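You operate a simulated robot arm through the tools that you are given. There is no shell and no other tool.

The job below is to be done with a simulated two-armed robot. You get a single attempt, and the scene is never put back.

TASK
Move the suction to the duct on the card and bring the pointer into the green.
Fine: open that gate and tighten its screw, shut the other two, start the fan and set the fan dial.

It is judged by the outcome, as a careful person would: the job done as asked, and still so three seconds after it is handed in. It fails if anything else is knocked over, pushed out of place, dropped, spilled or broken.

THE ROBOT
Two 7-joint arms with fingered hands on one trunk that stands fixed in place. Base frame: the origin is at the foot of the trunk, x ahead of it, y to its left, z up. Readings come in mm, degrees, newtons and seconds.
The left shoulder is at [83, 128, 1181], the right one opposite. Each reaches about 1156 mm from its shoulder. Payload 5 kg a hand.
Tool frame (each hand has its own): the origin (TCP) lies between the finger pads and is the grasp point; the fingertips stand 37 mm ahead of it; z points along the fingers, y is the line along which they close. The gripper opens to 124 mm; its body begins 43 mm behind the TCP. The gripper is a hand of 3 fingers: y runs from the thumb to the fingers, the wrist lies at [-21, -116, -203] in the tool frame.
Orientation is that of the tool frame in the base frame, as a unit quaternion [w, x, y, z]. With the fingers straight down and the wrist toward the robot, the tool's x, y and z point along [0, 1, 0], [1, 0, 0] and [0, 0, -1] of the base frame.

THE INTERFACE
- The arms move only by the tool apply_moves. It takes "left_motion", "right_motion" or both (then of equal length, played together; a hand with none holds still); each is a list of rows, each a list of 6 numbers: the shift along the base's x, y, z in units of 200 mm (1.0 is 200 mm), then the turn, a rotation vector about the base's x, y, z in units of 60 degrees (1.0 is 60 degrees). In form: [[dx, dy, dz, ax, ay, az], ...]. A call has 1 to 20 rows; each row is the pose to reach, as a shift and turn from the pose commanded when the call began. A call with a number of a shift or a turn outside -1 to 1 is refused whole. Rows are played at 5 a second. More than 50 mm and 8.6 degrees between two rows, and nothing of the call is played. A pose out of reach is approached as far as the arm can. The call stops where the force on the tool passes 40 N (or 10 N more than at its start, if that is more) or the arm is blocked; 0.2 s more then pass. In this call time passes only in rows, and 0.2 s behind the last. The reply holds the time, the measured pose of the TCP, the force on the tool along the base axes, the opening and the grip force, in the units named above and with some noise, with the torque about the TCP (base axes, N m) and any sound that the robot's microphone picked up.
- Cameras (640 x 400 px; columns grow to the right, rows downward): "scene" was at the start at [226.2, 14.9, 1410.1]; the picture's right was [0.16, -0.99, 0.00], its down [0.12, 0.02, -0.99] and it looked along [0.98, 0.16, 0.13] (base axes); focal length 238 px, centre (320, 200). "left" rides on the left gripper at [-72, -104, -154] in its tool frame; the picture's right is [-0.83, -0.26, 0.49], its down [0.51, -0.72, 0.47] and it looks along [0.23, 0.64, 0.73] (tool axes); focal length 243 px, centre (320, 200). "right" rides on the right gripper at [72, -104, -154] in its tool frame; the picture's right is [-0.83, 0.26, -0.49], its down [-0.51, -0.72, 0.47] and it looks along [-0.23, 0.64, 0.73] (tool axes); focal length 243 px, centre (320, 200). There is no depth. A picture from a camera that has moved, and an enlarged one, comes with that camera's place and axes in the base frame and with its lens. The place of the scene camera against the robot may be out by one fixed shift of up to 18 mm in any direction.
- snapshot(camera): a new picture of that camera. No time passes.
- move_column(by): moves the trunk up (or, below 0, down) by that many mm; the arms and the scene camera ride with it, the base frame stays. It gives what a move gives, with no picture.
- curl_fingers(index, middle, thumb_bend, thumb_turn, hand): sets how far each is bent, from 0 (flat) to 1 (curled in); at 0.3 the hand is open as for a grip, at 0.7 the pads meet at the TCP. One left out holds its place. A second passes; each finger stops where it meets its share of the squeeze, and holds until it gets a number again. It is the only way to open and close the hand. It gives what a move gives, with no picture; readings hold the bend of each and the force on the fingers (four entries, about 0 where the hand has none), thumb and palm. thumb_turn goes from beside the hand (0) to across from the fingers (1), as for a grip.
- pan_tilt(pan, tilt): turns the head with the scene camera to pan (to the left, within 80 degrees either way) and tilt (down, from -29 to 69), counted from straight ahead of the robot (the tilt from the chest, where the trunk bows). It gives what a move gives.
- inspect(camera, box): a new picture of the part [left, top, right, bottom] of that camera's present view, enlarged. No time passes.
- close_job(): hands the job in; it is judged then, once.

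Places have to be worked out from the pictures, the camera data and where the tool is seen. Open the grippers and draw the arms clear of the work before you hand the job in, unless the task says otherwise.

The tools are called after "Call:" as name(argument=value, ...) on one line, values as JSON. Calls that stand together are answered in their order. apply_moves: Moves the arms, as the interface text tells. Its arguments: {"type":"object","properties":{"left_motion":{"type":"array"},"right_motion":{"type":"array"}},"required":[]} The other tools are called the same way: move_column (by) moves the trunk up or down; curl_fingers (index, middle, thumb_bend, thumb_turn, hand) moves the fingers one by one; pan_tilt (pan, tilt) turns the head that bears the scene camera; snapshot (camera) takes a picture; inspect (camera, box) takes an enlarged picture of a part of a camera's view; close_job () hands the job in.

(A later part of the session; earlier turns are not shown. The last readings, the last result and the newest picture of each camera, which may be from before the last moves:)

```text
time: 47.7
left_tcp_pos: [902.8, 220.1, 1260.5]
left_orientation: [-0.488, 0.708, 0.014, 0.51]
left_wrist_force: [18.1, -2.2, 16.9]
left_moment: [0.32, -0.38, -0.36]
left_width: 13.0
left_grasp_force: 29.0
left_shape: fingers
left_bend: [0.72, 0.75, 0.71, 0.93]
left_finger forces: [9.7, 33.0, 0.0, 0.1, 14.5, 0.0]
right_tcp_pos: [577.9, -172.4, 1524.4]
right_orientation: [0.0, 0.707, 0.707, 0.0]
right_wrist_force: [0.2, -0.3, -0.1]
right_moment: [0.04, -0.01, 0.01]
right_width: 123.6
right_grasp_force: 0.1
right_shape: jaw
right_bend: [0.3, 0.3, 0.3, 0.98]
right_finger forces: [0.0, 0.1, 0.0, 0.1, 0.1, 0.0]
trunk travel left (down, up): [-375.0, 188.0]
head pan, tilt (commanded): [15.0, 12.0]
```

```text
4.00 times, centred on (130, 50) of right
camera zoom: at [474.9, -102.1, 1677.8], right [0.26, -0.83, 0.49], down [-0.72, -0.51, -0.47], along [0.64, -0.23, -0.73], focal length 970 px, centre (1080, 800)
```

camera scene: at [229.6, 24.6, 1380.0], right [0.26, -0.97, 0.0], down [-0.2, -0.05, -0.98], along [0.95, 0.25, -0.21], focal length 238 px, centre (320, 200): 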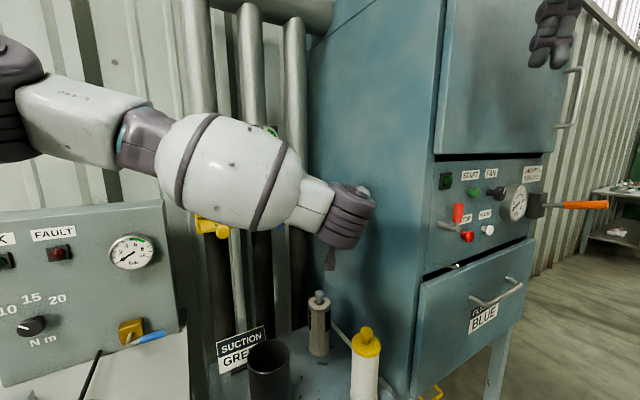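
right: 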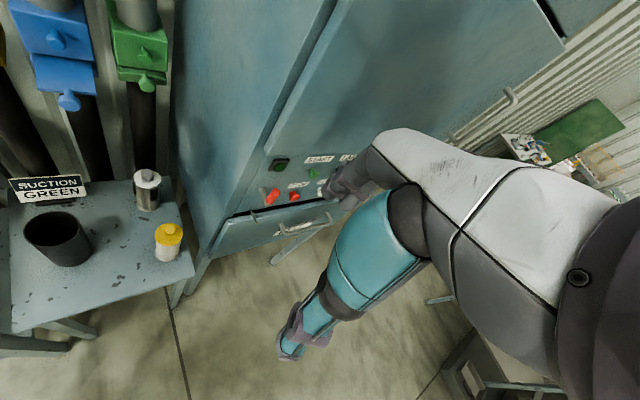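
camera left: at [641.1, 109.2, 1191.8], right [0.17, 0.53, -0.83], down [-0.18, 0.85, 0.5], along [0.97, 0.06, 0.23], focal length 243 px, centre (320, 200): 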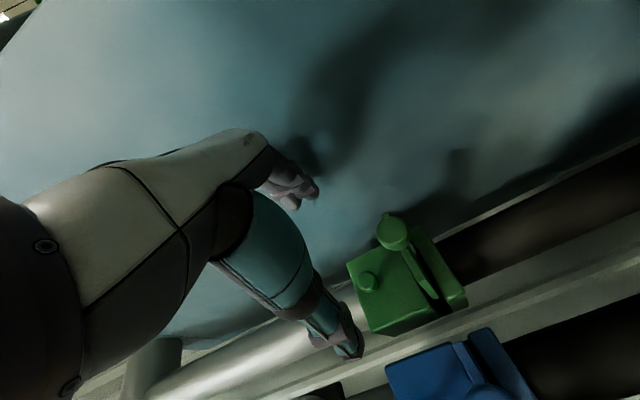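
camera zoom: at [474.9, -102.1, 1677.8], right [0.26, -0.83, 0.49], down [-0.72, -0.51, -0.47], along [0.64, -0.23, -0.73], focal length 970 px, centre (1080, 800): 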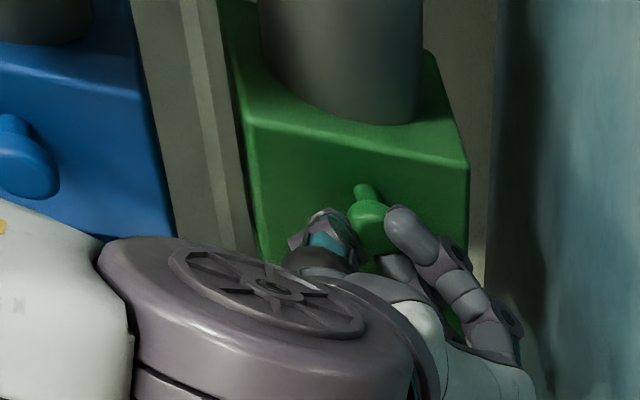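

This time the torque rose to about 0.14 N·m mid-stroke before easing off, so the screw may be nearing tight (with some slip). I regrip for another stroke with a firmer squeeze.

Call:
curl_fingers(hand="left", index=0.5, middle=0.5, thumb_bend=0.5)

Call:
apply_moves(left_motion=[[0, 0, 0, -0.095, -0.095, 0], [0, 0, 0, -0.19, -0.19, 0], [0, 0, 0, -0.285, -0.285, 0], [0, 0, 0, -0.38, -0.38, 0], [0, 0, 0, -0.475, -0.475, 0], [0, 0, 0, -0.57, -0.57, 0], [0, 0, 0, -0.665, -0.665, 0], [0, 0, 0, -0.76, -0.76, 0], [0, 0, 0, -0.855, -0.855, 0]])

Call:
curl_fingers(hand="left", index=0.75, middle=0.75, thumb_bend=0.75)

Call:
curl_fingers(hand="left", index=0.9, middle=0.9, thumb_bend=0.9)

Call:
inspect(camera="right", box=[60, 0, 200, 100])

Call:
inspect(camera="left", box=[240, 140, 440, 300])

```text
time: 48.7
left_tcp_pos: [901.5, 221.9, 1261.7]
left_orientation: [-0.488, 0.708, 0.016, 0.51]
left_wrist_force: [0.8, -0.2, 0.0]
left_moment: [-0.01, 0.02, 0.03]
left_width: 67.5
left_grasp_force: 0.1
left_shape: fingers
left_bend: [0.5, 0.5, 0.5, 0.97]
left_finger forces: [0.0, 0.1, 0.1, 0.1, 0.1, 0.1]
right_tcp_pos: [576.8, -169.7, 1523.2]
right_orientation: [-0.001, 0.708, 0.707, 0.0]
right_wrist_force: [0.5, 0.3, 0.9]
right_moment: [0.0, -0.01, 0.02]
right_width: 123.6
right_grasp_force: 0.0
right_shape: jaw
right_bend: [0.3, 0.3, 0.3, 0.98]
right_finger forces: [0.0, 0.0, 0.0, 0.0, 0.0, 0.0]
trunk travel left (down, up): [-375.0, 188.0]
head pan, tilt (commanded): [15.0, 12.0]
```

```text
time: 50.7
left_tcp_pos: [902.3, 221.5, 1260.7]
left_orientation: [-0.09, 0.56, 0.432, 0.701]
left_wrist_force: [-0.7, 0.3, 0.0]
left_moment: [0.01, 0.02, 0.06]
left_width: 67.2
left_grasp_force: 0.0
left_shape: fingers
left_bend: [0.5, 0.5, 0.5, 0.97]
left_finger forces: [0.0, 0.1, 0.0, 0.1, 0.0, 0.2]
right_tcp_pos: [576.9, -170.0, 1523.9]
right_orientation: [0.0, 0.707, 0.707, 0.0]
right_wrist_force: [0.1, 0.1, 0.6]
right_moment: [0.0, 0.02, 0.05]
right_width: 123.7
right_grasp_force: 0.0
right_shape: jaw
right_bend: [0.3, 0.3, 0.3, 0.98]
right_finger forces: [0.1, 0.0, 0.0, 0.0, 0.0, 0.0]
trunk travel left (down, up): [-375.0, 188.0]
head pan, tilt (commanded): [15.0, 12.0]
```

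```text
time: 51.7
left_tcp_pos: [901.9, 223.5, 1261.9]
left_orientation: [-0.089, 0.56, 0.431, 0.701]
left_wrist_force: [4.5, 6.2, 10.1]
left_moment: [0.14, -0.13, 0.08]
left_width: 18.9
left_grasp_force: 18.2
left_shape: fingers
left_bend: [0.71, 0.73, 0.67, 0.96]
left_finger forces: [9.6, 13.2, 0.0, 0.1, 12.9, 0.1]
right_tcp_pos: [575.6, -169.5, 1524.5]
right_orientation: [0.0, 0.706, 0.708, 0.0]
right_wrist_force: [0.2, 0.1, 0.0]
right_moment: [-0.01, -0.02, 0.0]
right_width: 123.6
right_grasp_force: 0.0
right_shape: jaw
right_bend: [0.3, 0.3, 0.3, 0.98]
right_finger forces: [0.0, 0.0, 0.0, 0.0, 0.1, 0.1]
trunk travel left (down, up): [-375.0, 188.0]
head pan, tilt (commanded): [15.0, 12.0]
```

```text
time: 52.7
left_tcp_pos: [901.5, 224.6, 1263.3]
left_orientation: [-0.091, 0.561, 0.432, 0.701]
left_wrist_force: [4.2, 14.4, 12.4]
left_moment: [0.26, -0.26, 0.14]
left_width: 17.2
left_grasp_force: 24.6
left_shape: fingers
left_bend: [0.71, 0.73, 0.67, 0.96]
left_finger forces: [11.0, 18.9, 0.0, 0.1, 19.1, 0.0]
right_tcp_pos: [575.7, -167.9, 1525.0]
right_orientation: [0.001, 0.707, 0.707, -0.001]
right_wrist_force: [1.1, 0.0, 0.1]
right_moment: [0.01, 0.01, -0.01]
right_width: 123.7
right_grasp_force: 0.0
right_shape: jaw
right_bend: [0.3, 0.3, 0.3, 0.98]
right_finger forces: [0.0, 0.1, 0.1, 0.0, 0.1, 0.0]
trunk travel left (down, up): [-375.0, 188.0]
head pan, tilt (commanded): [15.0, 12.0]
```

```text
4.00 times, centred on (130, 50) of right
camera zoom: at [472.1, -98.0, 1679.0], right [0.26, -0.83, 0.49], down [-0.72, -0.51, -0.47], along [0.64, -0.23, -0.73], focal length 970 px, centre (1080, 800)
```

zoom: 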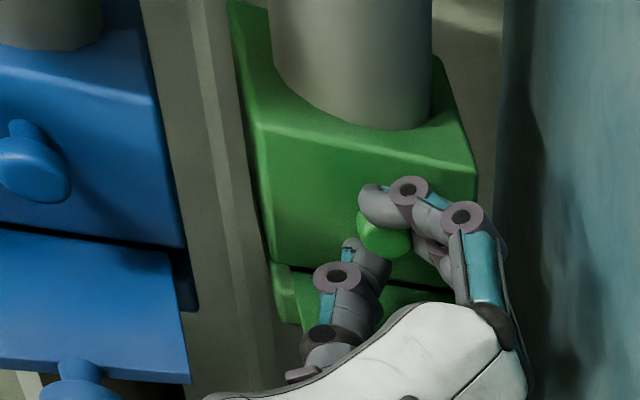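

```text
2.50 times, centred on (340, 220) of left
camera zoom: at [755.0, 153.9, 1148.8], right [0.48, 0.21, -0.85], down [-0.29, 0.96, 0.07], along [0.83, 0.21, 0.52], focal length 606 px, centre (270, 150)
```

zoom: 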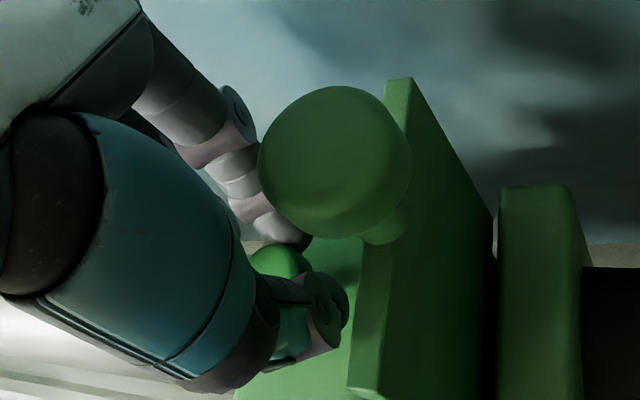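

Grip is good on all three digits. I turn in 24° steps, checking torque each time.

Call:
apply_moves(left_motion=[[0, 0, 0, 0.095, 0.095, 0], [0, 0, 0, 0.19, 0.19, 0], [0, 0, 0, 0.285, 0.285, 0]])

Call:
apply_moves(left_motion=[[0, 0, 0, 0.095, 0.095, 0], [0, 0, 0, 0.19, 0.19, 0], [0, 0, 0, 0.285, 0.285, 0]])

Call:
inspect(camera="right", box=[60, 0, 200, 100])

Call:
apply_moves(left_motion=[[0, 0, 0, 0.095, 0.095, 0], [0, 0, 0, 0.19, 0.19, 0], [0, 0, 0, 0.285, 0.285, 0]])

Call:
inspect(camera="right", box=[60, 0, 200, 100])

```text
time: 53.5
left_tcp_pos: [901.7, 223.1, 1263.6]
left_orientation: [-0.235, 0.638, 0.306, 0.666]
left_wrist_force: [9.9, 17.3, 19.4]
left_moment: [0.3, -0.42, 0.1]
left_width: 15.3
left_grasp_force: 28.5
left_shape: fingers
left_bend: [0.71, 0.72, 0.69, 0.94]
left_finger forces: [10.3, 29.9, 0.0, 0.0, 17.7, 0.1]
right_tcp_pos: [576.2, -168.6, 1525.1]
right_orientation: [0.001, 0.707, 0.707, 0.0]
right_wrist_force: [0.1, -0.7, -0.2]
right_moment: [-0.02, 0.04, 0.01]
right_width: 123.7
right_grasp_force: 0.1
right_shape: jaw
right_bend: [0.3, 0.3, 0.3, 0.98]
right_finger forces: [0.0, 0.0, 0.1, 0.0, 0.1, 0.0]
trunk travel left (down, up): [-375.0, 188.0]
head pan, tilt (commanded): [15.0, 12.0]
```

```text
time: 54.3
left_tcp_pos: [900.7, 223.8, 1264.0]
left_orientation: [-0.37, 0.688, 0.165, 0.603]
left_wrist_force: [20.6, 17.7, 31.2]
left_moment: [0.39, -0.6, -0.12]
left_width: 12.6
left_grasp_force: 32.8
left_shape: fingers
left_bend: [0.71, 0.73, 0.71, 0.93]
left_finger forces: [10.3, 38.4, 0.1, 0.0, 17.9, 0.1]
right_tcp_pos: [575.9, -168.6, 1524.9]
right_orientation: [0.001, 0.707, 0.707, 0.0]
right_wrist_force: [-0.4, 0.7, -0.2]
right_moment: [-0.01, 0.02, 0.05]
right_width: 123.5
right_grasp_force: 0.0
right_shape: jaw
right_bend: [0.3, 0.3, 0.3, 0.98]
right_finger forces: [0.1, 0.0, 0.0, 0.0, 0.0, 0.1]
trunk travel left (down, up): [-375.0, 188.0]
head pan, tilt (commanded): [15.0, 12.0]
```

```text
4.00 times, centred on (130, 50) of right
camera zoom: at [472.8, -98.6, 1678.8], right [0.26, -0.83, 0.49], down [-0.72, -0.51, -0.47], along [0.64, -0.23, -0.73], focal length 970 px, centre (1080, 800)
```

zoom: 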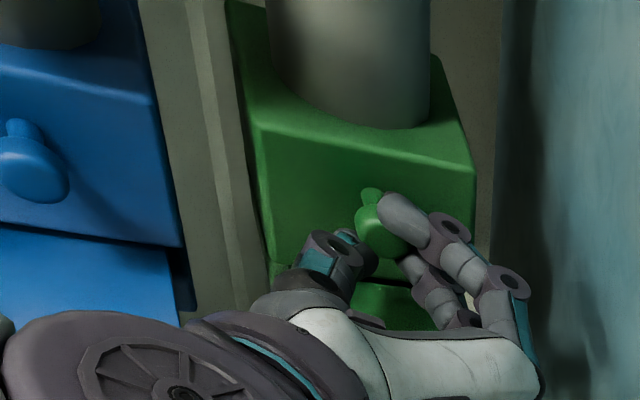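

```text
time: 55.1
left_tcp_pos: [902.9, 220.3, 1256.6]
left_orientation: [-0.488, 0.709, 0.012, 0.509]
left_wrist_force: [-0.7, -3.9, -0.8]
left_moment: [0.04, -0.02, 0.0]
left_width: 0.4
left_grasp_force: 2.1
left_shape: fingers
left_bend: [0.71, 0.75, 0.77, 0.95]
left_finger forces: [0.1, 3.6, 0.0, 0.0, 0.0, 0.0]
right_tcp_pos: [577.9, -171.4, 1523.6]
right_orientation: [-0.001, 0.707, 0.707, 0.0]
right_wrist_force: [0.8, -0.2, -1.0]
right_moment: [0.03, 0.02, 0.02]
right_width: 123.5
right_grasp_force: 0.0
right_shape: jaw
right_bend: [0.3, 0.3, 0.3, 0.98]
right_finger forces: [0.0, 0.0, 0.0, 0.0, 0.1, 0.0]
trunk travel left (down, up): [-375.0, 188.0]
head pan, tilt (commanded): [15.0, 12.0]
```

```text
4.00 times, centred on (130, 50) of right
camera zoom: at [475.2, -101.2, 1677.3], right [0.26, -0.83, 0.49], down [-0.72, -0.51, -0.47], along [0.64, -0.23, -0.73], focal length 970 px, centre (1080, 800)
```

zoom: 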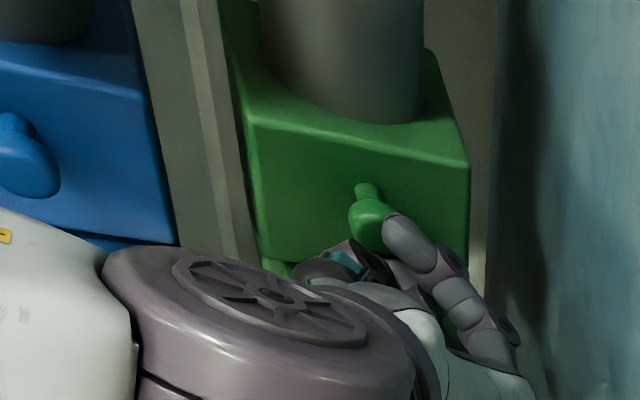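

The torque grew to 0.15 N·m and then the fingers slipped off the knob, which suggests the screw now resists. I open the hand, back away from the knob and look at it.

Call:
curl_fingers(hand="left", index=0.4, middle=0.4, thumb_bend=0.4)

Call:
apply_moves(left_motion=[[-0.03, -0.03, 0, -0.095, -0.095, 0], [-0.07, -0.07, 0, -0.19, -0.19, 0], [-0.11, -0.11, 0, -0.285, -0.285, 0], [-0.15, -0.15, 0, -0.38, -0.38, 0], [-0.18, -0.18, 0, -0.475, -0.475, 0], [-0.18, -0.18, 0, -0.5, -0.5, 0]])

Call:
inspect(camera="right", box=[60, 0, 200, 100])

Call:
inspect(camera="left", box=[260, 160, 460, 300])

```text
time: 56.1
left_tcp_pos: [902.4, 222.1, 1261.6]
left_orientation: [-0.488, 0.708, 0.016, 0.51]
left_wrist_force: [-0.5, -0.1, 0.3]
left_moment: [-0.01, -0.04, -0.02]
left_width: 98.0
left_grasp_force: 0.0
left_shape: fingers
left_bend: [0.4, 0.4, 0.4, 0.97]
left_finger forces: [0.0, 0.0, 0.0, 0.0, 0.0, 0.1]
right_tcp_pos: [576.0, -170.7, 1524.8]
right_orientation: [0.0, 0.707, 0.707, 0.0]
right_wrist_force: [0.0, 0.7, 0.3]
right_moment: [-0.01, 0.01, 0.02]
right_width: 123.6
right_grasp_force: 0.0
right_shape: jaw
right_bend: [0.3, 0.3, 0.3, 0.98]
right_finger forces: [0.0, 0.1, 0.1, 0.0, 0.1, 0.0]
trunk travel left (down, up): [-375.0, 188.0]
head pan, tilt (commanded): [15.0, 12.0]
```

```text
time: 57.5
left_tcp_pos: [865.1, 185.6, 1262.6]
left_orientation: [-0.268, 0.654, 0.271, 0.653]
left_wrist_force: [-0.6, -0.1, -0.3]
left_moment: [0.01, 0.0, 0.01]
left_width: 98.0
left_grasp_force: 0.3
left_shape: fingers
left_bend: [0.4, 0.4, 0.4, 0.97]
left_finger forces: [0.0, 0.0, 0.0, 0.0, 0.0, 0.1]
right_tcp_pos: [575.1, -170.1, 1525.0]
right_orientation: [-0.001, 0.707, 0.707, 0.0]
right_wrist_force: [-0.6, -0.8, -0.2]
right_moment: [0.01, -0.01, 0.01]
right_width: 123.7
right_grasp_force: 0.2
right_shape: jaw
right_bend: [0.3, 0.3, 0.3, 0.98]
right_finger forces: [0.0, 0.0, 0.0, 0.1, 0.0, 0.0]
trunk travel left (down, up): [-375.0, 188.0]
head pan, tilt (commanded): [15.0, 12.0]
```

```text
4.00 times, centred on (130, 50) of right
camera zoom: at [473.7, -100.4, 1678.3], right [0.26, -0.83, 0.49], down [-0.72, -0.51, -0.47], along [0.64, -0.23, -0.73], focal length 970 px, centre (1080, 800)
```

zoom: 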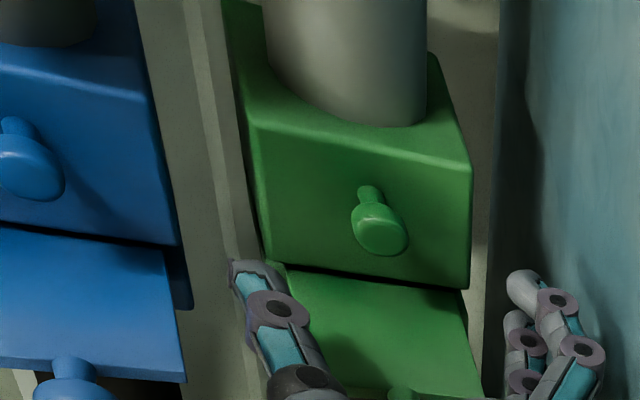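

```text
2.86 times, centred on (360, 230) of left
camera zoom: at [684.0, 151.3, 1190.6], right [0.16, 0.53, -0.83], down [-0.18, 0.85, 0.5], along [0.97, 0.06, 0.23], focal length 693 px, centre (206, 114)
```

zoom: 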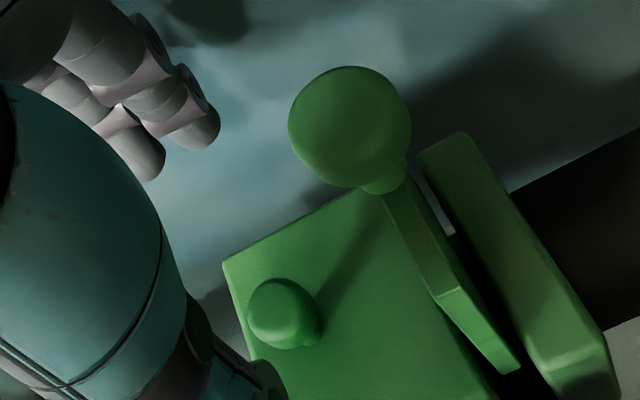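

I zoom tightly on the green screw and compare it with the blue one to see whether a turn or a depth change is visible.

Call:
inspect(camera="right", box=[130, 30, 186, 65])

Call:
inspect(camera="right", box=[30, 10, 86, 55])

Call:
snapshot(camera="scene")

```text
11.43 times, centred on (158, 48) of right
camera zoom: at [473.7, -100.4, 1678.3], right [0.26, -0.83, 0.49], down [-0.72, -0.51, -0.47], along [0.64, -0.23, -0.73], focal length 2773 px, centre (2171, 1943)
```

zoom: 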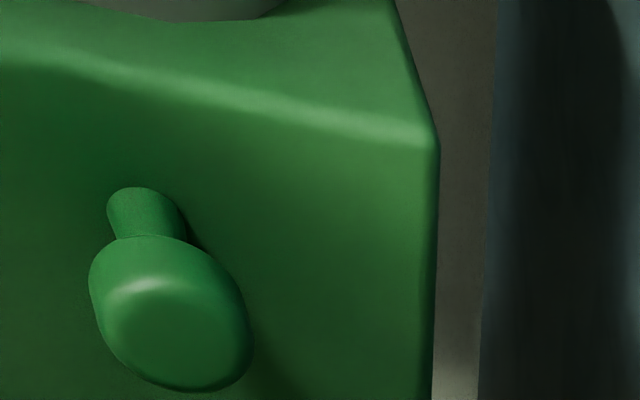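

```text
8.89 times, centred on (58, 32) of right
camera zoom: at [473.7, -100.4, 1678.3], right [0.26, -0.83, 0.49], down [-0.72, -0.51, -0.47], along [0.64, -0.23, -0.73], focal length 2157 px, centre (2649, 1689)
```

zoom: 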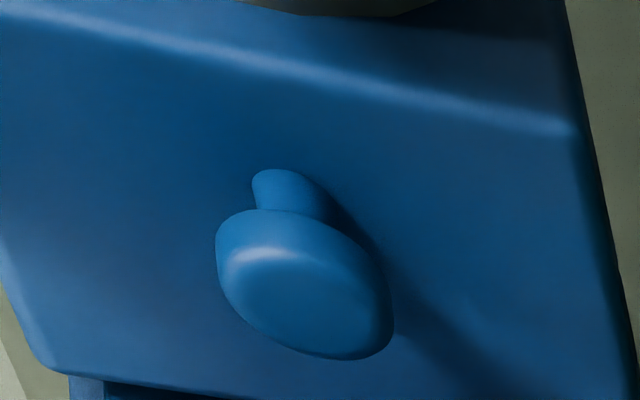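

```text
taken
camera scene: at [231.5, 25.4, 1379.6], right [0.26, -0.97, 0.0], down [-0.2, -0.05, -0.98], along [0.94, 0.25, -0.21], focal length 238 px, centre (320, 200)
```

scene: 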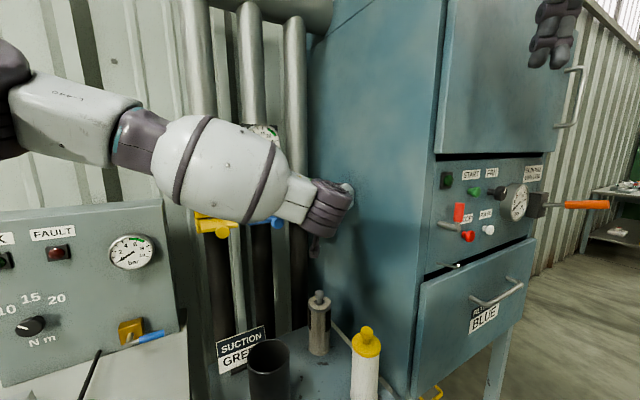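

No marks show the rotation, so I judge by torque. I make another stroke with a shallower grip so that the digits bear on the knob's head: pre-roll −30° and advance 45 mm.

Call:
apply_moves(left_motion=[[0.02, 0.02, 0, -0.09, -0.09, 0], [0.06, 0.06, 0, -0.18, -0.18, 0], [0.1, 0.1, 0, -0.27, -0.27, 0], [0.14, 0.14, 0, -0.354, -0.354, 0], [0.16, 0.16, 0, -0.354, -0.354, 0]])

Call:
curl_fingers(hand="left", index=0.7, middle=0.7, thumb_bend=0.7)

Call:
inspect(camera="right", box=[60, 0, 200, 100])

Call:
inspect(camera="left", box=[260, 160, 400, 260])

```text
time: 58.7
left_tcp_pos: [897.7, 218.7, 1261.7]
left_orientation: [-0.09, 0.562, 0.431, 0.701]
left_wrist_force: [-0.8, 0.0, 0.0]
left_moment: [-0.02, 0.0, 0.02]
left_width: 98.3
left_grasp_force: 0.0
left_shape: fingers
left_bend: [0.4, 0.4, 0.4, 0.97]
left_finger forces: [0.0, 0.0, 0.0, 0.1, 0.0, 0.0]
right_tcp_pos: [575.5, -170.0, 1525.0]
right_orientation: [0.0, 0.707, 0.707, 0.0]
right_wrist_force: [-0.6, -0.1, 0.7]
right_moment: [0.0, 0.0, 0.01]
right_width: 123.6
right_grasp_force: 0.1
right_shape: jaw
right_bend: [0.3, 0.3, 0.3, 0.98]
right_finger forces: [0.0, 0.0, 0.0, 0.0, 0.1, 0.1]
trunk travel left (down, up): [-375.0, 188.0]
head pan, tilt (commanded): [15.0, 12.0]
```

```text
time: 59.7
left_tcp_pos: [897.5, 217.5, 1261.1]
left_orientation: [-0.091, 0.561, 0.431, 0.701]
left_wrist_force: [0.7, 0.2, 1.0]
left_moment: [0.05, -0.02, -0.01]
left_width: 19.8
left_grasp_force: 4.4
left_shape: fingers
left_bend: [0.66, 0.69, 0.66, 0.97]
left_finger forces: [3.4, 1.3, 0.1, 0.0, 4.7, 0.0]
right_tcp_pos: [576.5, -170.2, 1524.6]
right_orientation: [-0.001, 0.707, 0.707, 0.001]
right_wrist_force: [-0.1, 0.8, -0.2]
right_moment: [-0.01, 0.01, 0.0]
right_width: 123.7
right_grasp_force: 0.1
right_shape: jaw
right_bend: [0.3, 0.3, 0.3, 0.98]
right_finger forces: [0.0, 0.1, 0.0, 0.0, 0.0, 0.1]
trunk travel left (down, up): [-375.0, 188.0]
head pan, tilt (commanded): [15.0, 12.0]
```

```text
4.00 times, centred on (130, 50) of right
camera zoom: at [473.3, -100.4, 1678.4], right [0.26, -0.83, 0.49], down [-0.72, -0.51, -0.47], along [0.64, -0.23, -0.73], focal length 970 px, centre (1080, 800)
```

zoom: 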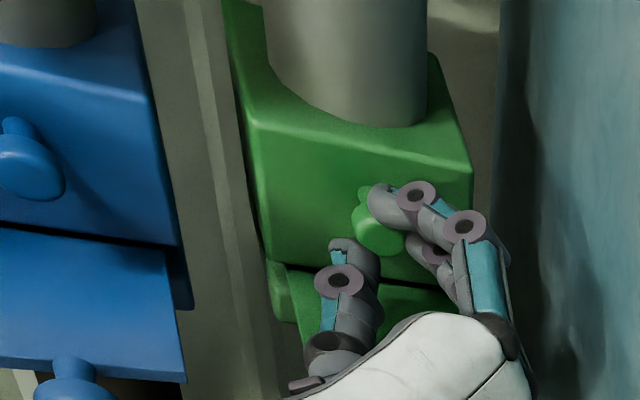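

```text
4.00 times, centred on (330, 210) of left
camera zoom: at [751.5, 147.9, 1148.2], right [0.48, 0.21, -0.85], down [-0.29, 0.96, 0.08], along [0.83, 0.21, 0.52], focal length 970 px, centre (280, 160)
```

zoom: 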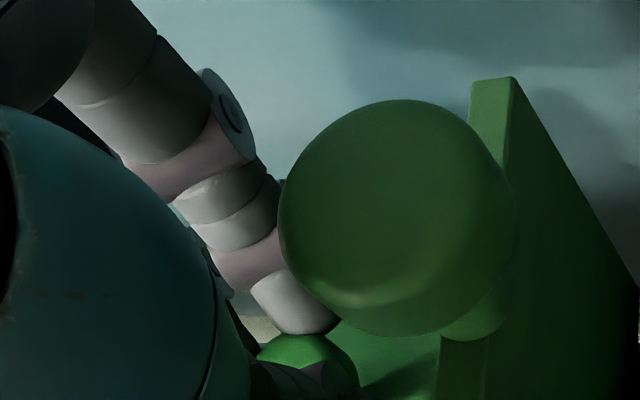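

This grip is well centred (almost no side force). I squeeze more and turn in steps.

Call:
curl_fingers(hand="left", index=0.78, middle=0.78, thumb_bend=0.78)

Call:
apply_moves(left_motion=[[0, 0, 0, 0.07, 0.07, 0], [0, 0, 0, 0.14, 0.14, 0]])

Call:
apply_moves(left_motion=[[0, 0, 0, 0.07, 0.07, 0], [0, 0, 0, 0.14, 0.14, 0]])

Call:
apply_moves(left_motion=[[0, 0, 0, 0.07, 0.07, 0], [0, 0, 0, 0.14, 0.14, 0]])

Call:
inspect(camera="right", box=[60, 0, 200, 100])

```text
time: 60.7
left_tcp_pos: [898.6, 218.5, 1260.5]
left_orientation: [-0.09, 0.562, 0.43, 0.7]
left_wrist_force: [-2.3, 3.4, -7.2]
left_moment: [-0.17, 0.17, 0.13]
left_width: 13.0
left_grasp_force: 11.5
left_shape: fingers
left_bend: [0.71, 0.78, 0.71, 0.96]
left_finger forces: [7.7, 0.1, 0.0, 0.0, 14.9, 0.0]
right_tcp_pos: [577.2, -169.4, 1525.0]
right_orientation: [-0.001, 0.707, 0.707, -0.001]
right_wrist_force: [0.2, -0.6, 1.1]
right_moment: [0.0, -0.04, 0.0]
right_width: 123.8
right_grasp_force: 0.0
right_shape: jaw
right_bend: [0.3, 0.3, 0.3, 0.98]
right_finger forces: [0.0, 0.1, 0.1, 0.0, 0.0, 0.0]
trunk travel left (down, up): [-375.0, 188.0]
head pan, tilt (commanded): [15.0, 12.0]
```

```text
time: 61.3
left_tcp_pos: [897.2, 217.5, 1261.6]
left_orientation: [-0.164, 0.603, 0.369, 0.688]
left_wrist_force: [-0.9, 1.7, -7.2]
left_moment: [-0.18, 0.17, 0.09]
left_width: 11.7
left_grasp_force: 9.8
left_shape: fingers
left_bend: [0.71, 0.78, 0.72, 0.95]
left_finger forces: [7.8, 0.0, 0.0, 0.0, 12.9, 0.1]
right_tcp_pos: [576.8, -169.5, 1525.3]
right_orientation: [0.001, 0.707, 0.707, 0.0]
right_wrist_force: [0.1, 0.6, -0.2]
right_moment: [0.0, 0.01, 0.01]
right_width: 123.6
right_grasp_force: 0.1
right_shape: jaw
right_bend: [0.3, 0.3, 0.3, 0.98]
right_finger forces: [0.0, 0.1, 0.0, 0.0, 0.0, 0.1]
trunk travel left (down, up): [-375.0, 188.0]
head pan, tilt (commanded): [15.0, 12.0]
```

```text
time: 61.9
left_tcp_pos: [899.5, 218.9, 1261.6]
left_orientation: [-0.233, 0.64, 0.305, 0.666]
left_wrist_force: [-1.7, 0.2, -9.8]
left_moment: [-0.18, 0.23, 0.05]
left_width: 7.4
left_grasp_force: 9.3
left_shape: fingers
left_bend: [0.71, 0.78, 0.73, 0.94]
left_finger forces: [6.8, 0.0, 0.0, 0.0, 11.3, 0.0]
right_tcp_pos: [576.8, -169.3, 1524.6]
right_orientation: [0.0, 0.707, 0.707, -0.001]
right_wrist_force: [0.1, 0.6, -0.8]
right_moment: [0.01, 0.0, -0.02]
right_width: 123.8
right_grasp_force: 0.0
right_shape: jaw
right_bend: [0.3, 0.3, 0.3, 0.98]
right_finger forces: [0.1, 0.0, 0.0, 0.1, 0.0, 0.1]
trunk travel left (down, up): [-375.0, 188.0]
head pan, tilt (commanded): [15.0, 12.0]
```

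```text
time: 62.5
left_tcp_pos: [898.6, 216.8, 1260.7]
left_orientation: [-0.301, 0.667, 0.237, 0.639]
left_wrist_force: [-2.7, -6.1, -9.6]
left_moment: [-0.27, 0.2, -0.11]
left_width: 1.0
left_grasp_force: 7.8
left_shape: fingers
left_bend: [0.71, 0.78, 0.76, 0.94]
left_finger forces: [0.0, 0.0, 0.0, 0.0, 16.6, 0.1]
right_tcp_pos: [576.8, -171.2, 1523.7]
right_orientation: [0.0, 0.707, 0.707, 0.0]
right_wrist_force: [0.3, 0.2, 0.4]
right_moment: [0.01, -0.03, 0.03]
right_width: 123.8
right_grasp_force: 0.1
right_shape: jaw
right_bend: [0.3, 0.3, 0.3, 0.98]
right_finger forces: [0.0, 0.0, 0.0, 0.0, 0.0, 0.0]
trunk travel left (down, up): [-375.0, 188.0]
head pan, tilt (commanded): [15.0, 12.0]
```

```text
4.00 times, centred on (130, 50) of right
camera zoom: at [474.6, -101.4, 1678.0], right [0.26, -0.83, 0.49], down [-0.72, -0.51, -0.47], along [0.64, -0.23, -0.73], focal length 970 px, centre (1080, 800)
```

zoom: 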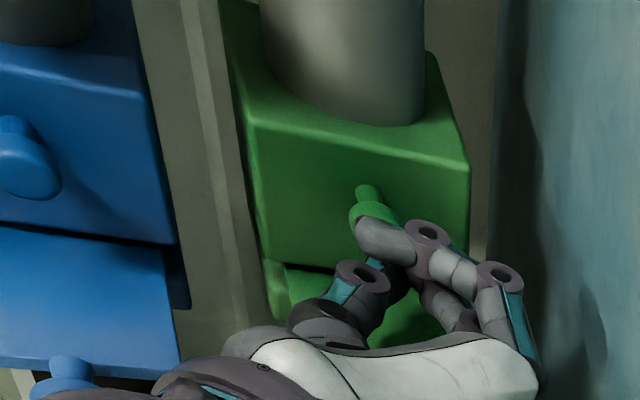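

Too shallow: the fingers slid over the front. I open, rotate back, go 13 mm deeper (as in the first good grip) and try again.

Call:
curl_fingers(hand="left", index=0.45, middle=0.45, thumb_bend=0.45)

Call:
apply_moves(left_motion=[[0, 0, 0, -0.085, -0.085, 0], [0, 0, 0, -0.17, -0.17, 0], [0, 0, 0, -0.255, -0.255, 0], [0, 0, 0, -0.34, -0.34, 0], [0.02, 0.02, 0, -0.42, -0.42, 0], [0.046, 0.046, 0, -0.42, -0.42, 0]])

Call:
curl_fingers(hand="left", index=0.7, middle=0.7, thumb_bend=0.7)

Call:
curl_fingers(hand="left", index=0.8, middle=0.8, thumb_bend=0.8)

Call:
inspect(camera="right", box=[60, 0, 200, 100])

Call:
inspect(camera="left", box=[260, 160, 400, 260])

```text
time: 63.5
left_tcp_pos: [897.9, 218.3, 1262.6]
left_orientation: [-0.302, 0.666, 0.238, 0.639]
left_wrist_force: [0.6, -0.3, 0.2]
left_moment: [-0.01, 0.01, 0.0]
left_width: 82.5
left_grasp_force: 0.1
left_shape: fingers
left_bend: [0.45, 0.45, 0.45, 0.97]
left_finger forces: [0.0, 0.0, 0.1, 0.0, 0.1, 0.0]
right_tcp_pos: [576.6, -169.9, 1523.5]
right_orientation: [0.0, 0.707, 0.707, 0.0]
right_wrist_force: [0.6, -0.3, -0.6]
right_moment: [-0.02, -0.02, -0.01]
right_width: 123.7
right_grasp_force: 0.1
right_shape: jaw
right_bend: [0.3, 0.3, 0.3, 0.98]
right_finger forces: [0.0, 0.1, 0.1, 0.0, 0.1, 0.0]
trunk travel left (down, up): [-375.0, 188.0]
head pan, tilt (commanded): [15.0, 12.0]
```

```text
time: 64.9
left_tcp_pos: [906.9, 227.5, 1261.9]
left_orientation: [-0.091, 0.562, 0.43, 0.701]
left_wrist_force: [0.1, 0.7, -0.4]
left_moment: [-0.02, 0.0, -0.01]
left_width: 82.6
left_grasp_force: 0.1
left_shape: fingers
left_bend: [0.45, 0.45, 0.45, 0.97]
left_finger forces: [0.1, 0.0, 0.0, 0.0, 0.0, 0.0]
right_tcp_pos: [576.8, -170.8, 1524.4]
right_orientation: [0.0, 0.707, 0.707, 0.0]
right_wrist_force: [-1.1, -0.1, 1.2]
right_moment: [0.01, -0.01, -0.01]
right_width: 123.6
right_grasp_force: 0.0
right_shape: jaw
right_bend: [0.3, 0.3, 0.3, 0.98]
right_finger forces: [0.0, 0.0, 0.0, 0.0, 0.0, 0.0]
trunk travel left (down, up): [-375.0, 188.0]
head pan, tilt (commanded): [15.0, 12.0]
```

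```text
time: 65.9
left_tcp_pos: [907.1, 227.5, 1261.9]
left_orientation: [-0.09, 0.562, 0.431, 0.701]
left_wrist_force: [1.1, 0.4, 1.1]
left_moment: [0.02, -0.03, 0.01]
left_width: 20.3
left_grasp_force: 4.7
left_shape: fingers
left_bend: [0.66, 0.69, 0.66, 0.97]
left_finger forces: [3.6, 1.6, 0.1, 0.0, 4.9, 0.0]
right_tcp_pos: [575.6, -170.4, 1524.3]
right_orientation: [-0.001, 0.708, 0.707, 0.0]
right_wrist_force: [-0.8, 0.0, 0.0]
right_moment: [0.01, -0.02, 0.02]
right_width: 123.7
right_grasp_force: 0.0
right_shape: jaw
right_bend: [0.3, 0.3, 0.3, 0.98]
right_finger forces: [0.1, 0.0, 0.0, 0.0, 0.1, 0.1]
trunk travel left (down, up): [-375.0, 188.0]
head pan, tilt (commanded): [15.0, 12.0]
```

```text
time: 66.9
left_tcp_pos: [908.0, 230.2, 1262.3]
left_orientation: [-0.091, 0.561, 0.432, 0.701]
left_wrist_force: [9.2, 12.9, 10.7]
left_moment: [0.24, -0.18, 0.11]
left_width: 16.0
left_grasp_force: 21.8
left_shape: fingers
left_bend: [0.71, 0.71, 0.69, 0.96]
left_finger forces: [10.2, 16.0, 0.1, 0.0, 18.5, 0.0]
right_tcp_pos: [575.5, -167.1, 1524.8]
right_orientation: [0.001, 0.707, 0.707, 0.0]
right_wrist_force: [-0.6, 0.4, 0.3]
right_moment: [0.0, 0.05, -0.01]
right_width: 123.6
right_grasp_force: 0.1
right_shape: jaw
right_bend: [0.3, 0.3, 0.3, 0.98]
right_finger forces: [0.0, 0.0, 0.0, 0.1, 0.0, 0.1]
trunk travel left (down, up): [-375.0, 188.0]
head pan, tilt (commanded): [15.0, 12.0]
```

```text
4.00 times, centred on (130, 50) of right
camera zoom: at [473.5, -98.1, 1678.6], right [0.26, -0.83, 0.49], down [-0.72, -0.51, -0.47], along [0.64, -0.23, -0.73], focal length 970 px, centre (1080, 800)
```

zoom: 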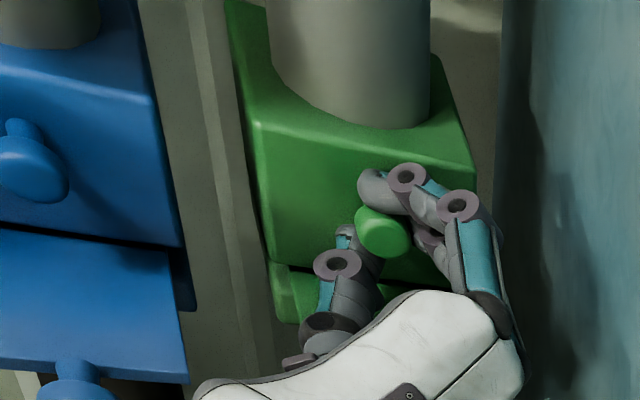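

```text
4.00 times, centred on (330, 210) of left
camera zoom: at [761.2, 159.3, 1148.6], right [0.48, 0.21, -0.85], down [-0.29, 0.95, 0.07], along [0.83, 0.21, 0.52], focal length 970 px, centre (280, 160)
```

zoom: 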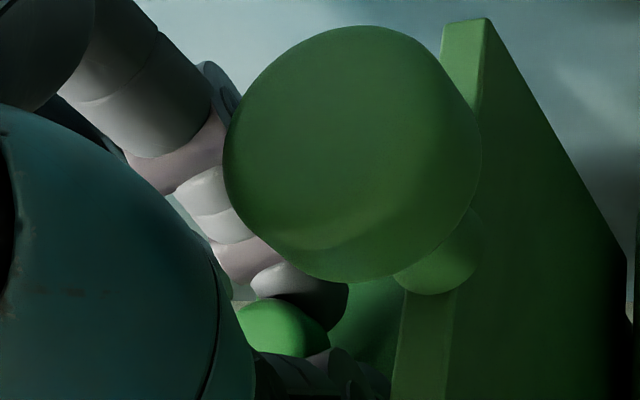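

Solid grip again (10/16/18 N). I turn 12° at a time and read the torque.

Call:
apply_moves(left_motion=[[0, 0, 0, 0.07, 0.07, 0], [0, 0, 0, 0.14, 0.14, 0]])

Call:
apply_moves(left_motion=[[0, 0, 0, 0.07, 0.07, 0], [0, 0, 0, 0.14, 0.14, 0]])

Call:
apply_moves(left_motion=[[0, 0, 0, 0.07, 0.07, 0], [0, 0, 0, 0.14, 0.14, 0]])

Call:
inspect(camera="right", box=[60, 0, 200, 100])

```text
time: 67.5
left_tcp_pos: [907.7, 229.3, 1262.8]
left_orientation: [-0.163, 0.603, 0.371, 0.687]
left_wrist_force: [10.8, 16.5, 14.0]
left_moment: [0.27, -0.3, 0.15]
left_width: 15.6
left_grasp_force: 23.6
left_shape: fingers
left_bend: [0.71, 0.71, 0.7, 0.96]
left_finger forces: [10.2, 18.8, 0.0, 0.1, 17.7, 0.1]
right_tcp_pos: [576.4, -167.6, 1523.5]
right_orientation: [0.0, 0.707, 0.707, -0.001]
right_wrist_force: [0.4, -0.3, 0.6]
right_moment: [0.02, 0.0, 0.0]
right_width: 123.5
right_grasp_force: 0.0
right_shape: jaw
right_bend: [0.3, 0.3, 0.3, 0.98]
right_finger forces: [0.0, 0.1, 0.1, 0.0, 0.0, 0.1]
trunk travel left (down, up): [-375.0, 188.0]
head pan, tilt (commanded): [15.0, 12.0]
```

```text
time: 68.1
left_tcp_pos: [906.0, 228.9, 1262.4]
left_orientation: [-0.234, 0.638, 0.307, 0.667]
left_wrist_force: [13.1, 17.1, 18.6]
left_moment: [0.28, -0.46, 0.07]
left_width: 15.1
left_grasp_force: 25.9
left_shape: fingers
left_bend: [0.71, 0.71, 0.71, 0.95]
left_finger forces: [10.7, 22.6, 0.1, 0.1, 17.8, 0.0]
right_tcp_pos: [578.2, -167.7, 1524.5]
right_orientation: [0.001, 0.707, 0.707, 0.0]
right_wrist_force: [-0.1, 0.3, -0.1]
right_moment: [0.0, 0.03, -0.04]
right_width: 123.7
right_grasp_force: 0.0
right_shape: jaw
right_bend: [0.3, 0.3, 0.3, 0.98]
right_finger forces: [0.0, 0.1, 0.1, 0.1, 0.0, 0.1]
trunk travel left (down, up): [-375.0, 188.0]
head pan, tilt (commanded): [15.0, 12.0]
```

```text
time: 68.7
left_tcp_pos: [907.0, 229.3, 1263.1]
left_orientation: [-0.301, 0.666, 0.24, 0.639]
left_wrist_force: [20.2, 17.8, 25.7]
left_moment: [0.32, -0.65, 0.03]
left_width: 13.7
left_grasp_force: 31.7
left_shape: fingers
left_bend: [0.71, 0.71, 0.71, 0.94]
left_finger forces: [10.9, 33.8, 0.0, 0.0, 18.7, 0.0]
right_tcp_pos: [576.5, -167.8, 1524.9]
right_orientation: [0.001, 0.707, 0.707, -0.001]
right_wrist_force: [0.1, 0.9, -0.2]
right_moment: [0.01, -0.03, 0.0]
right_width: 123.6
right_grasp_force: 0.1
right_shape: jaw
right_bend: [0.3, 0.3, 0.3, 0.98]
right_finger forces: [0.0, 0.0, 0.1, 0.0, 0.1, 0.0]
trunk travel left (down, up): [-375.0, 188.0]
head pan, tilt (commanded): [15.0, 12.0]
```

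```text
4.00 times, centred on (130, 50) of right
camera zoom: at [472.9, -97.8, 1678.9], right [0.26, -0.83, 0.49], down [-0.72, -0.51, -0.47], along [0.64, -0.23, -0.73], focal length 970 px, centre (1080, 800)
```

zoom: 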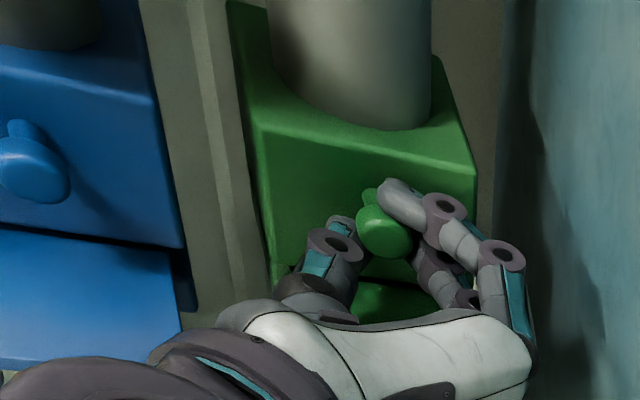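

Torque now climbs steadily (0.02 → 0.13 → 0.23 N·m) with the fingers deflecting, unlike the free first stroke: the screw has come up tight. I give it 10° more for good measure.

Call:
apply_moves(left_motion=[[0, 0, 0, 0.06, 0.06, 0], [0, 0, 0, 0.12, 0.12, 0]])

Call:
inspect(camera="right", box=[60, 0, 200, 100])

```text
time: 69.3
left_tcp_pos: [906.8, 229.6, 1263.8]
left_orientation: [-0.356, 0.685, 0.179, 0.61]
left_wrist_force: [25.1, 16.9, 31.2]
left_moment: [0.45, -0.82, -0.14]
left_width: 13.3
left_grasp_force: 35.7
left_shape: fingers
left_bend: [0.71, 0.72, 0.72, 0.93]
left_finger forces: [11.4, 39.3, 0.0, 0.1, 19.6, 0.0]
right_tcp_pos: [576.3, -168.5, 1526.3]
right_orientation: [0.001, 0.707, 0.707, -0.001]
right_wrist_force: [-0.1, 0.0, -0.6]
right_moment: [0.0, 0.01, 0.01]
right_width: 123.9
right_grasp_force: 0.1
right_shape: jaw
right_bend: [0.3, 0.3, 0.3, 0.98]
right_finger forces: [0.0, 0.0, 0.0, 0.0, 0.1, 0.0]
trunk travel left (down, up): [-375.0, 188.0]
head pan, tilt (commanded): [15.0, 12.0]
```

```text
4.00 times, centred on (130, 50) of right
camera zoom: at [473.4, -98.0, 1678.7], right [0.26, -0.83, 0.49], down [-0.72, -0.51, -0.47], along [0.64, -0.23, -0.73], focal length 970 px, centre (1080, 800)
```

zoom: 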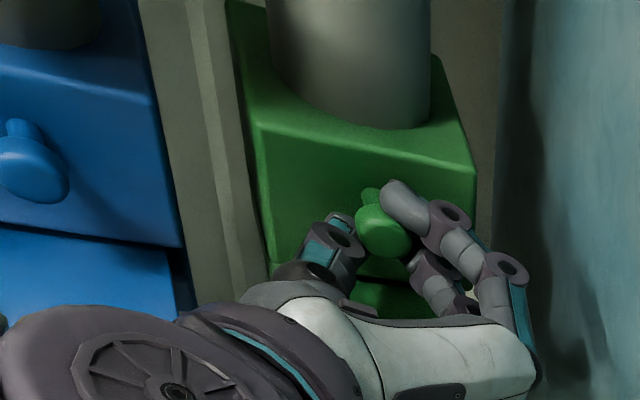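

About 0.26 N·m reached; the screw is tight. I release, rotate back to level while retreating, and check that the green slide is still fully out.

Call:
curl_fingers(hand="left", index=0.4, middle=0.4, thumb_bend=0.4)

Call:
apply_moves(left_motion=[[-0.04, -0.04, 0.0, -0.06, -0.06, 0], [-0.1, -0.1, 0, -0.12, -0.12, 0], [-0.18, -0.18, 0.0, -0.18, -0.18, 0], [-0.28, -0.28, 0.0, -0.19, -0.19, 0], [-0.4, -0.4, 0.0, -0.19, -0.19, 0]])

Call:
inspect(camera="right", box=[0, 0, 200, 140])

Call:
snapshot(camera="left")

Call:
snapshot(camera="scene")

```text
time: 70.3
left_tcp_pos: [907.0, 227.1, 1261.9]
left_orientation: [-0.357, 0.685, 0.178, 0.609]
left_wrist_force: [0.3, 0.1, -0.2]
left_moment: [0.01, 0.04, -0.01]
left_width: 98.2
left_grasp_force: 0.1
left_shape: fingers
left_bend: [0.4, 0.4, 0.4, 0.97]
left_finger forces: [0.0, 0.1, 0.1, 0.1, 0.0, 0.0]
right_tcp_pos: [577.4, -171.0, 1524.4]
right_orientation: [0.0, 0.707, 0.707, 0.0]
right_wrist_force: [-0.6, 0.3, 0.9]
right_moment: [0.01, 0.02, 0.03]
right_width: 123.5
right_grasp_force: 0.0
right_shape: jaw
right_bend: [0.3, 0.3, 0.3, 0.98]
right_finger forces: [0.0, 0.0, 0.0, 0.1, 0.1, 0.1]
trunk travel left (down, up): [-375.0, 188.0]
head pan, tilt (commanded): [15.0, 12.0]
```

```text
time: 71.5
left_tcp_pos: [825.8, 147.6, 1262.5]
left_orientation: [-0.268, 0.652, 0.273, 0.654]
left_wrist_force: [0.8, -0.6, -0.1]
left_moment: [-0.02, -0.02, 0.01]
left_width: 98.3
left_grasp_force: 0.1
left_shape: fingers
left_bend: [0.4, 0.4, 0.4, 0.97]
left_finger forces: [0.0, 0.0, 0.0, 0.0, 0.0, 0.0]
right_tcp_pos: [576.6, -169.7, 1523.4]
right_orientation: [0.0, 0.707, 0.708, 0.0]
right_wrist_force: [0.0, -0.6, -0.1]
right_moment: [-0.01, 0.0, -0.01]
right_width: 123.8
right_grasp_force: 0.0
right_shape: jaw
right_bend: [0.3, 0.3, 0.3, 0.98]
right_finger forces: [0.1, 0.0, 0.0, 0.0, 0.0, 0.1]
trunk travel left (down, up): [-375.0, 188.0]
head pan, tilt (commanded): [15.0, 12.0]
```

```text
2.86 times, centred on (100, 70) of right
camera zoom: at [473.4, -100.8, 1678.4], right [0.26, -0.83, 0.49], down [-0.72, -0.51, -0.47], along [0.64, -0.23, -0.73], focal length 693 px, centre (949, 571)
```

zoom: 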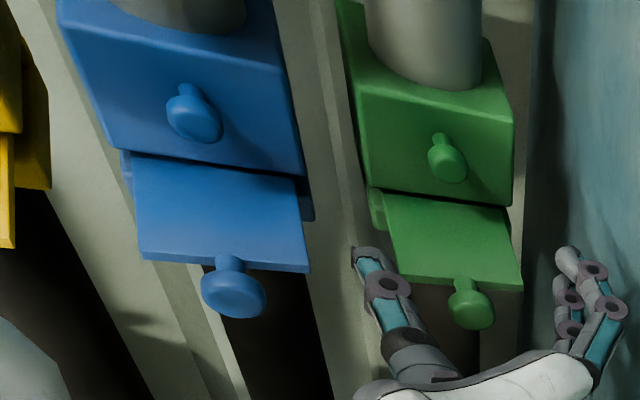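

```text
taken
camera left: at [644.4, 112.2, 1190.0], right [0.17, 0.53, -0.83], down [-0.18, 0.85, 0.5], along [0.97, 0.07, 0.23], focal length 243 px, centre (320, 200)
```

left: 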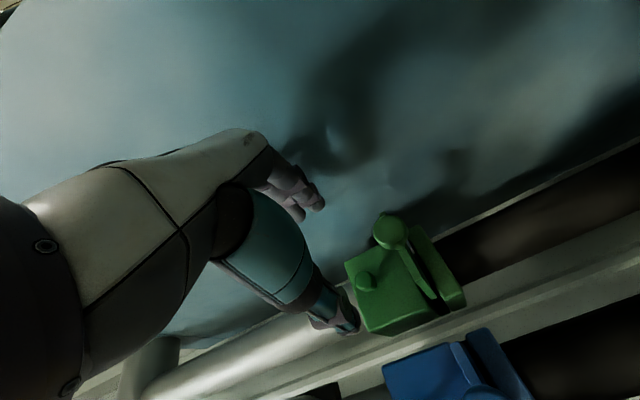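

```text
taken
camera scene: at [231.3, 25.0, 1379.7], right [0.26, -0.97, 0.0], down [-0.2, -0.05, -0.98], along [0.94, 0.25, -0.21], focal length 238 px, centre (320, 200)
```

scene: 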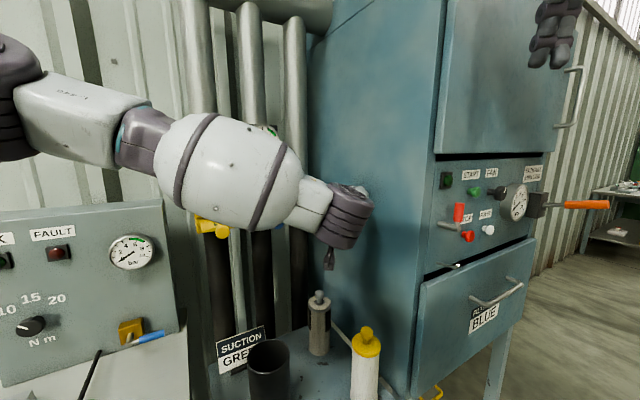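

Green stays fully out. Next come the other two gates, yellow first; both slide knobs are near f≈745 mm along the wall normal at z≈1202. I back off and travel left above the knobs towards the yellow gate.

Call:
apply_moves(left_motion=[[-0.12, -0.04, 0, 0, 0, 0], [-0.24, 0.06, 0, 0, 0, 0], [-0.36, 0.16, 0, 0, 0, 0], [-0.48, 0.26, 0, 0, 0, 0], [-0.6, 0.36, 0, 0, 0, 0], [-0.72, 0.48, 0, 0, 0, 0], [-0.84, 0.6, 0, 0, 0, 0], [-0.96, 0.72, 0, 0, 0, 0]])

Call:
snapshot(camera="left")

Call:
snapshot(camera="scene")

```text
time: 73.3
left_tcp_pos: [645.9, 292.4, 1266.7]
left_orientation: [-0.267, 0.653, 0.273, 0.654]
left_wrist_force: [-0.1, 0.5, -0.9]
left_moment: [-0.04, -0.01, -0.07]
left_width: 97.9
left_grasp_force: 0.0
left_shape: fingers
left_bend: [0.4, 0.4, 0.4, 0.97]
left_finger forces: [0.1, 0.1, 0.0, 0.0, 0.0, 0.0]
left hand out of reach, approached as far as the arm can: row 8
right_tcp_pos: [574.3, -167.8, 1525.8]
right_orientation: [0.001, 0.707, 0.707, 0.0]
right_wrist_force: [-1.0, 0.6, 0.6]
right_moment: [-0.04, -0.01, -0.01]
right_width: 123.9
right_grasp_force: 0.1
right_shape: jaw
right_bend: [0.3, 0.3, 0.3, 0.98]
right_finger forces: [0.0, 0.0, 0.0, 0.0, 0.1, 0.0]
trunk travel left (down, up): [-375.0, 188.0]
head pan, tilt (commanded): [15.0, 12.0]
```

```text
taken
camera left: at [463.7, 258.5, 1194.6], right [0.17, 0.53, -0.83], down [-0.18, 0.85, 0.5], along [0.97, 0.06, 0.23], focal length 243 px, centre (320, 200)
```

left: 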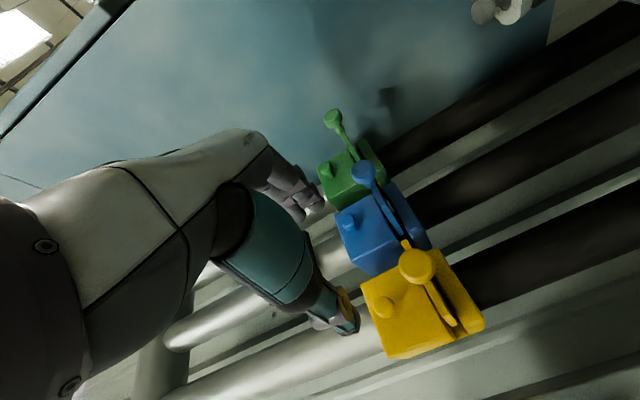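

```text
taken
camera scene: at [230.0, 27.1, 1379.9], right [0.26, -0.97, 0.0], down [-0.2, -0.06, -0.98], along [0.94, 0.25, -0.21], focal length 238 px, centre (320, 200)
```

scene: 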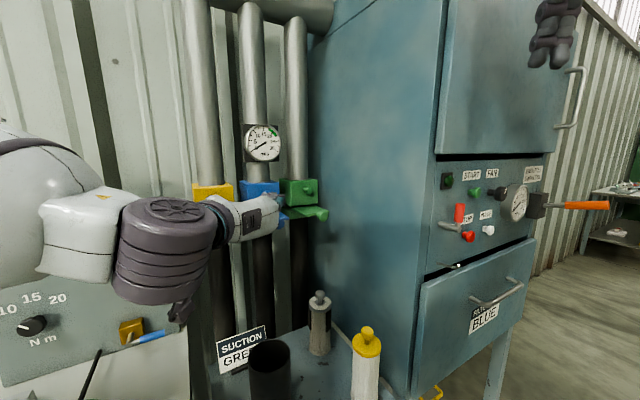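

The yellow slide knob appears at about r=223 along the wall, z≈1202, [685,368] or so. I align sideways, descend with thumb and fingers straddling it, then check.

Call:
apply_moves(left_motion=[[0, 0.1, 0, 0, 0, 0], [0, 0.19, 0, 0, 0, 0], [0, 0.19, -0.11, 0, 0, 0], [0, 0.19, -0.22, 0, 0, 0], [0, 0.19, -0.32, 0, 0, 0]])

Call:
snapshot(camera="left")

Call:
inspect(camera="scene", box=[120, 140, 340, 300])

```text
time: 74.5
left_tcp_pos: [655.6, 331.6, 1202.1]
left_orientation: [-0.267, 0.654, 0.273, 0.654]
left_wrist_force: [0.6, -0.4, -0.4]
left_moment: [-0.03, -0.01, 0.01]
left_width: 98.3
left_grasp_force: 0.2
left_shape: fingers
left_bend: [0.4, 0.4, 0.4, 0.97]
left_finger forces: [0.0, 0.1, 0.1, 0.0, 0.0, 0.1]
left hand out of reach, approached as far as the arm can: row 4, 5
right_tcp_pos: [576.4, -168.9, 1524.3]
right_orientation: [0.0, 0.707, 0.707, 0.001]
right_wrist_force: [-0.5, 0.5, -0.3]
right_moment: [-0.04, 0.01, 0.01]
right_width: 123.8
right_grasp_force: 0.1
right_shape: jaw
right_bend: [0.3, 0.3, 0.3, 0.98]
right_finger forces: [0.1, 0.0, 0.0, 0.0, 0.1, 0.0]
trunk travel left (down, up): [-375.0, 188.0]
head pan, tilt (commanded): [15.0, 12.0]
```

```text
taken
camera left: at [474.7, 297.6, 1130.3], right [0.17, 0.53, -0.83], down [-0.18, 0.85, 0.5], along [0.97, 0.06, 0.24], focal length 243 px, centre (320, 200)
```

left: 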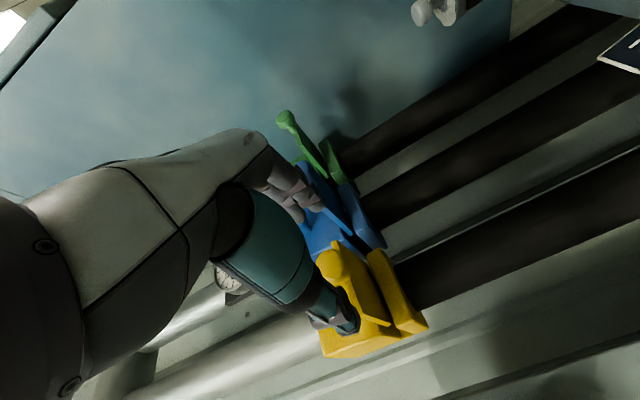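

```text
2.50 times, centred on (230, 220) of scene
camera zoom: at [231.4, 26.0, 1379.6], right [0.26, -0.97, 0.0], down [-0.2, -0.05, -0.98], along [0.94, 0.25, -0.21], focal length 595 px, centre (545, 150)
```

zoom: 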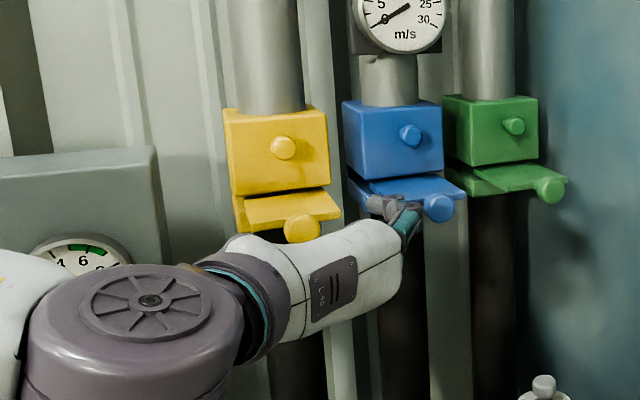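

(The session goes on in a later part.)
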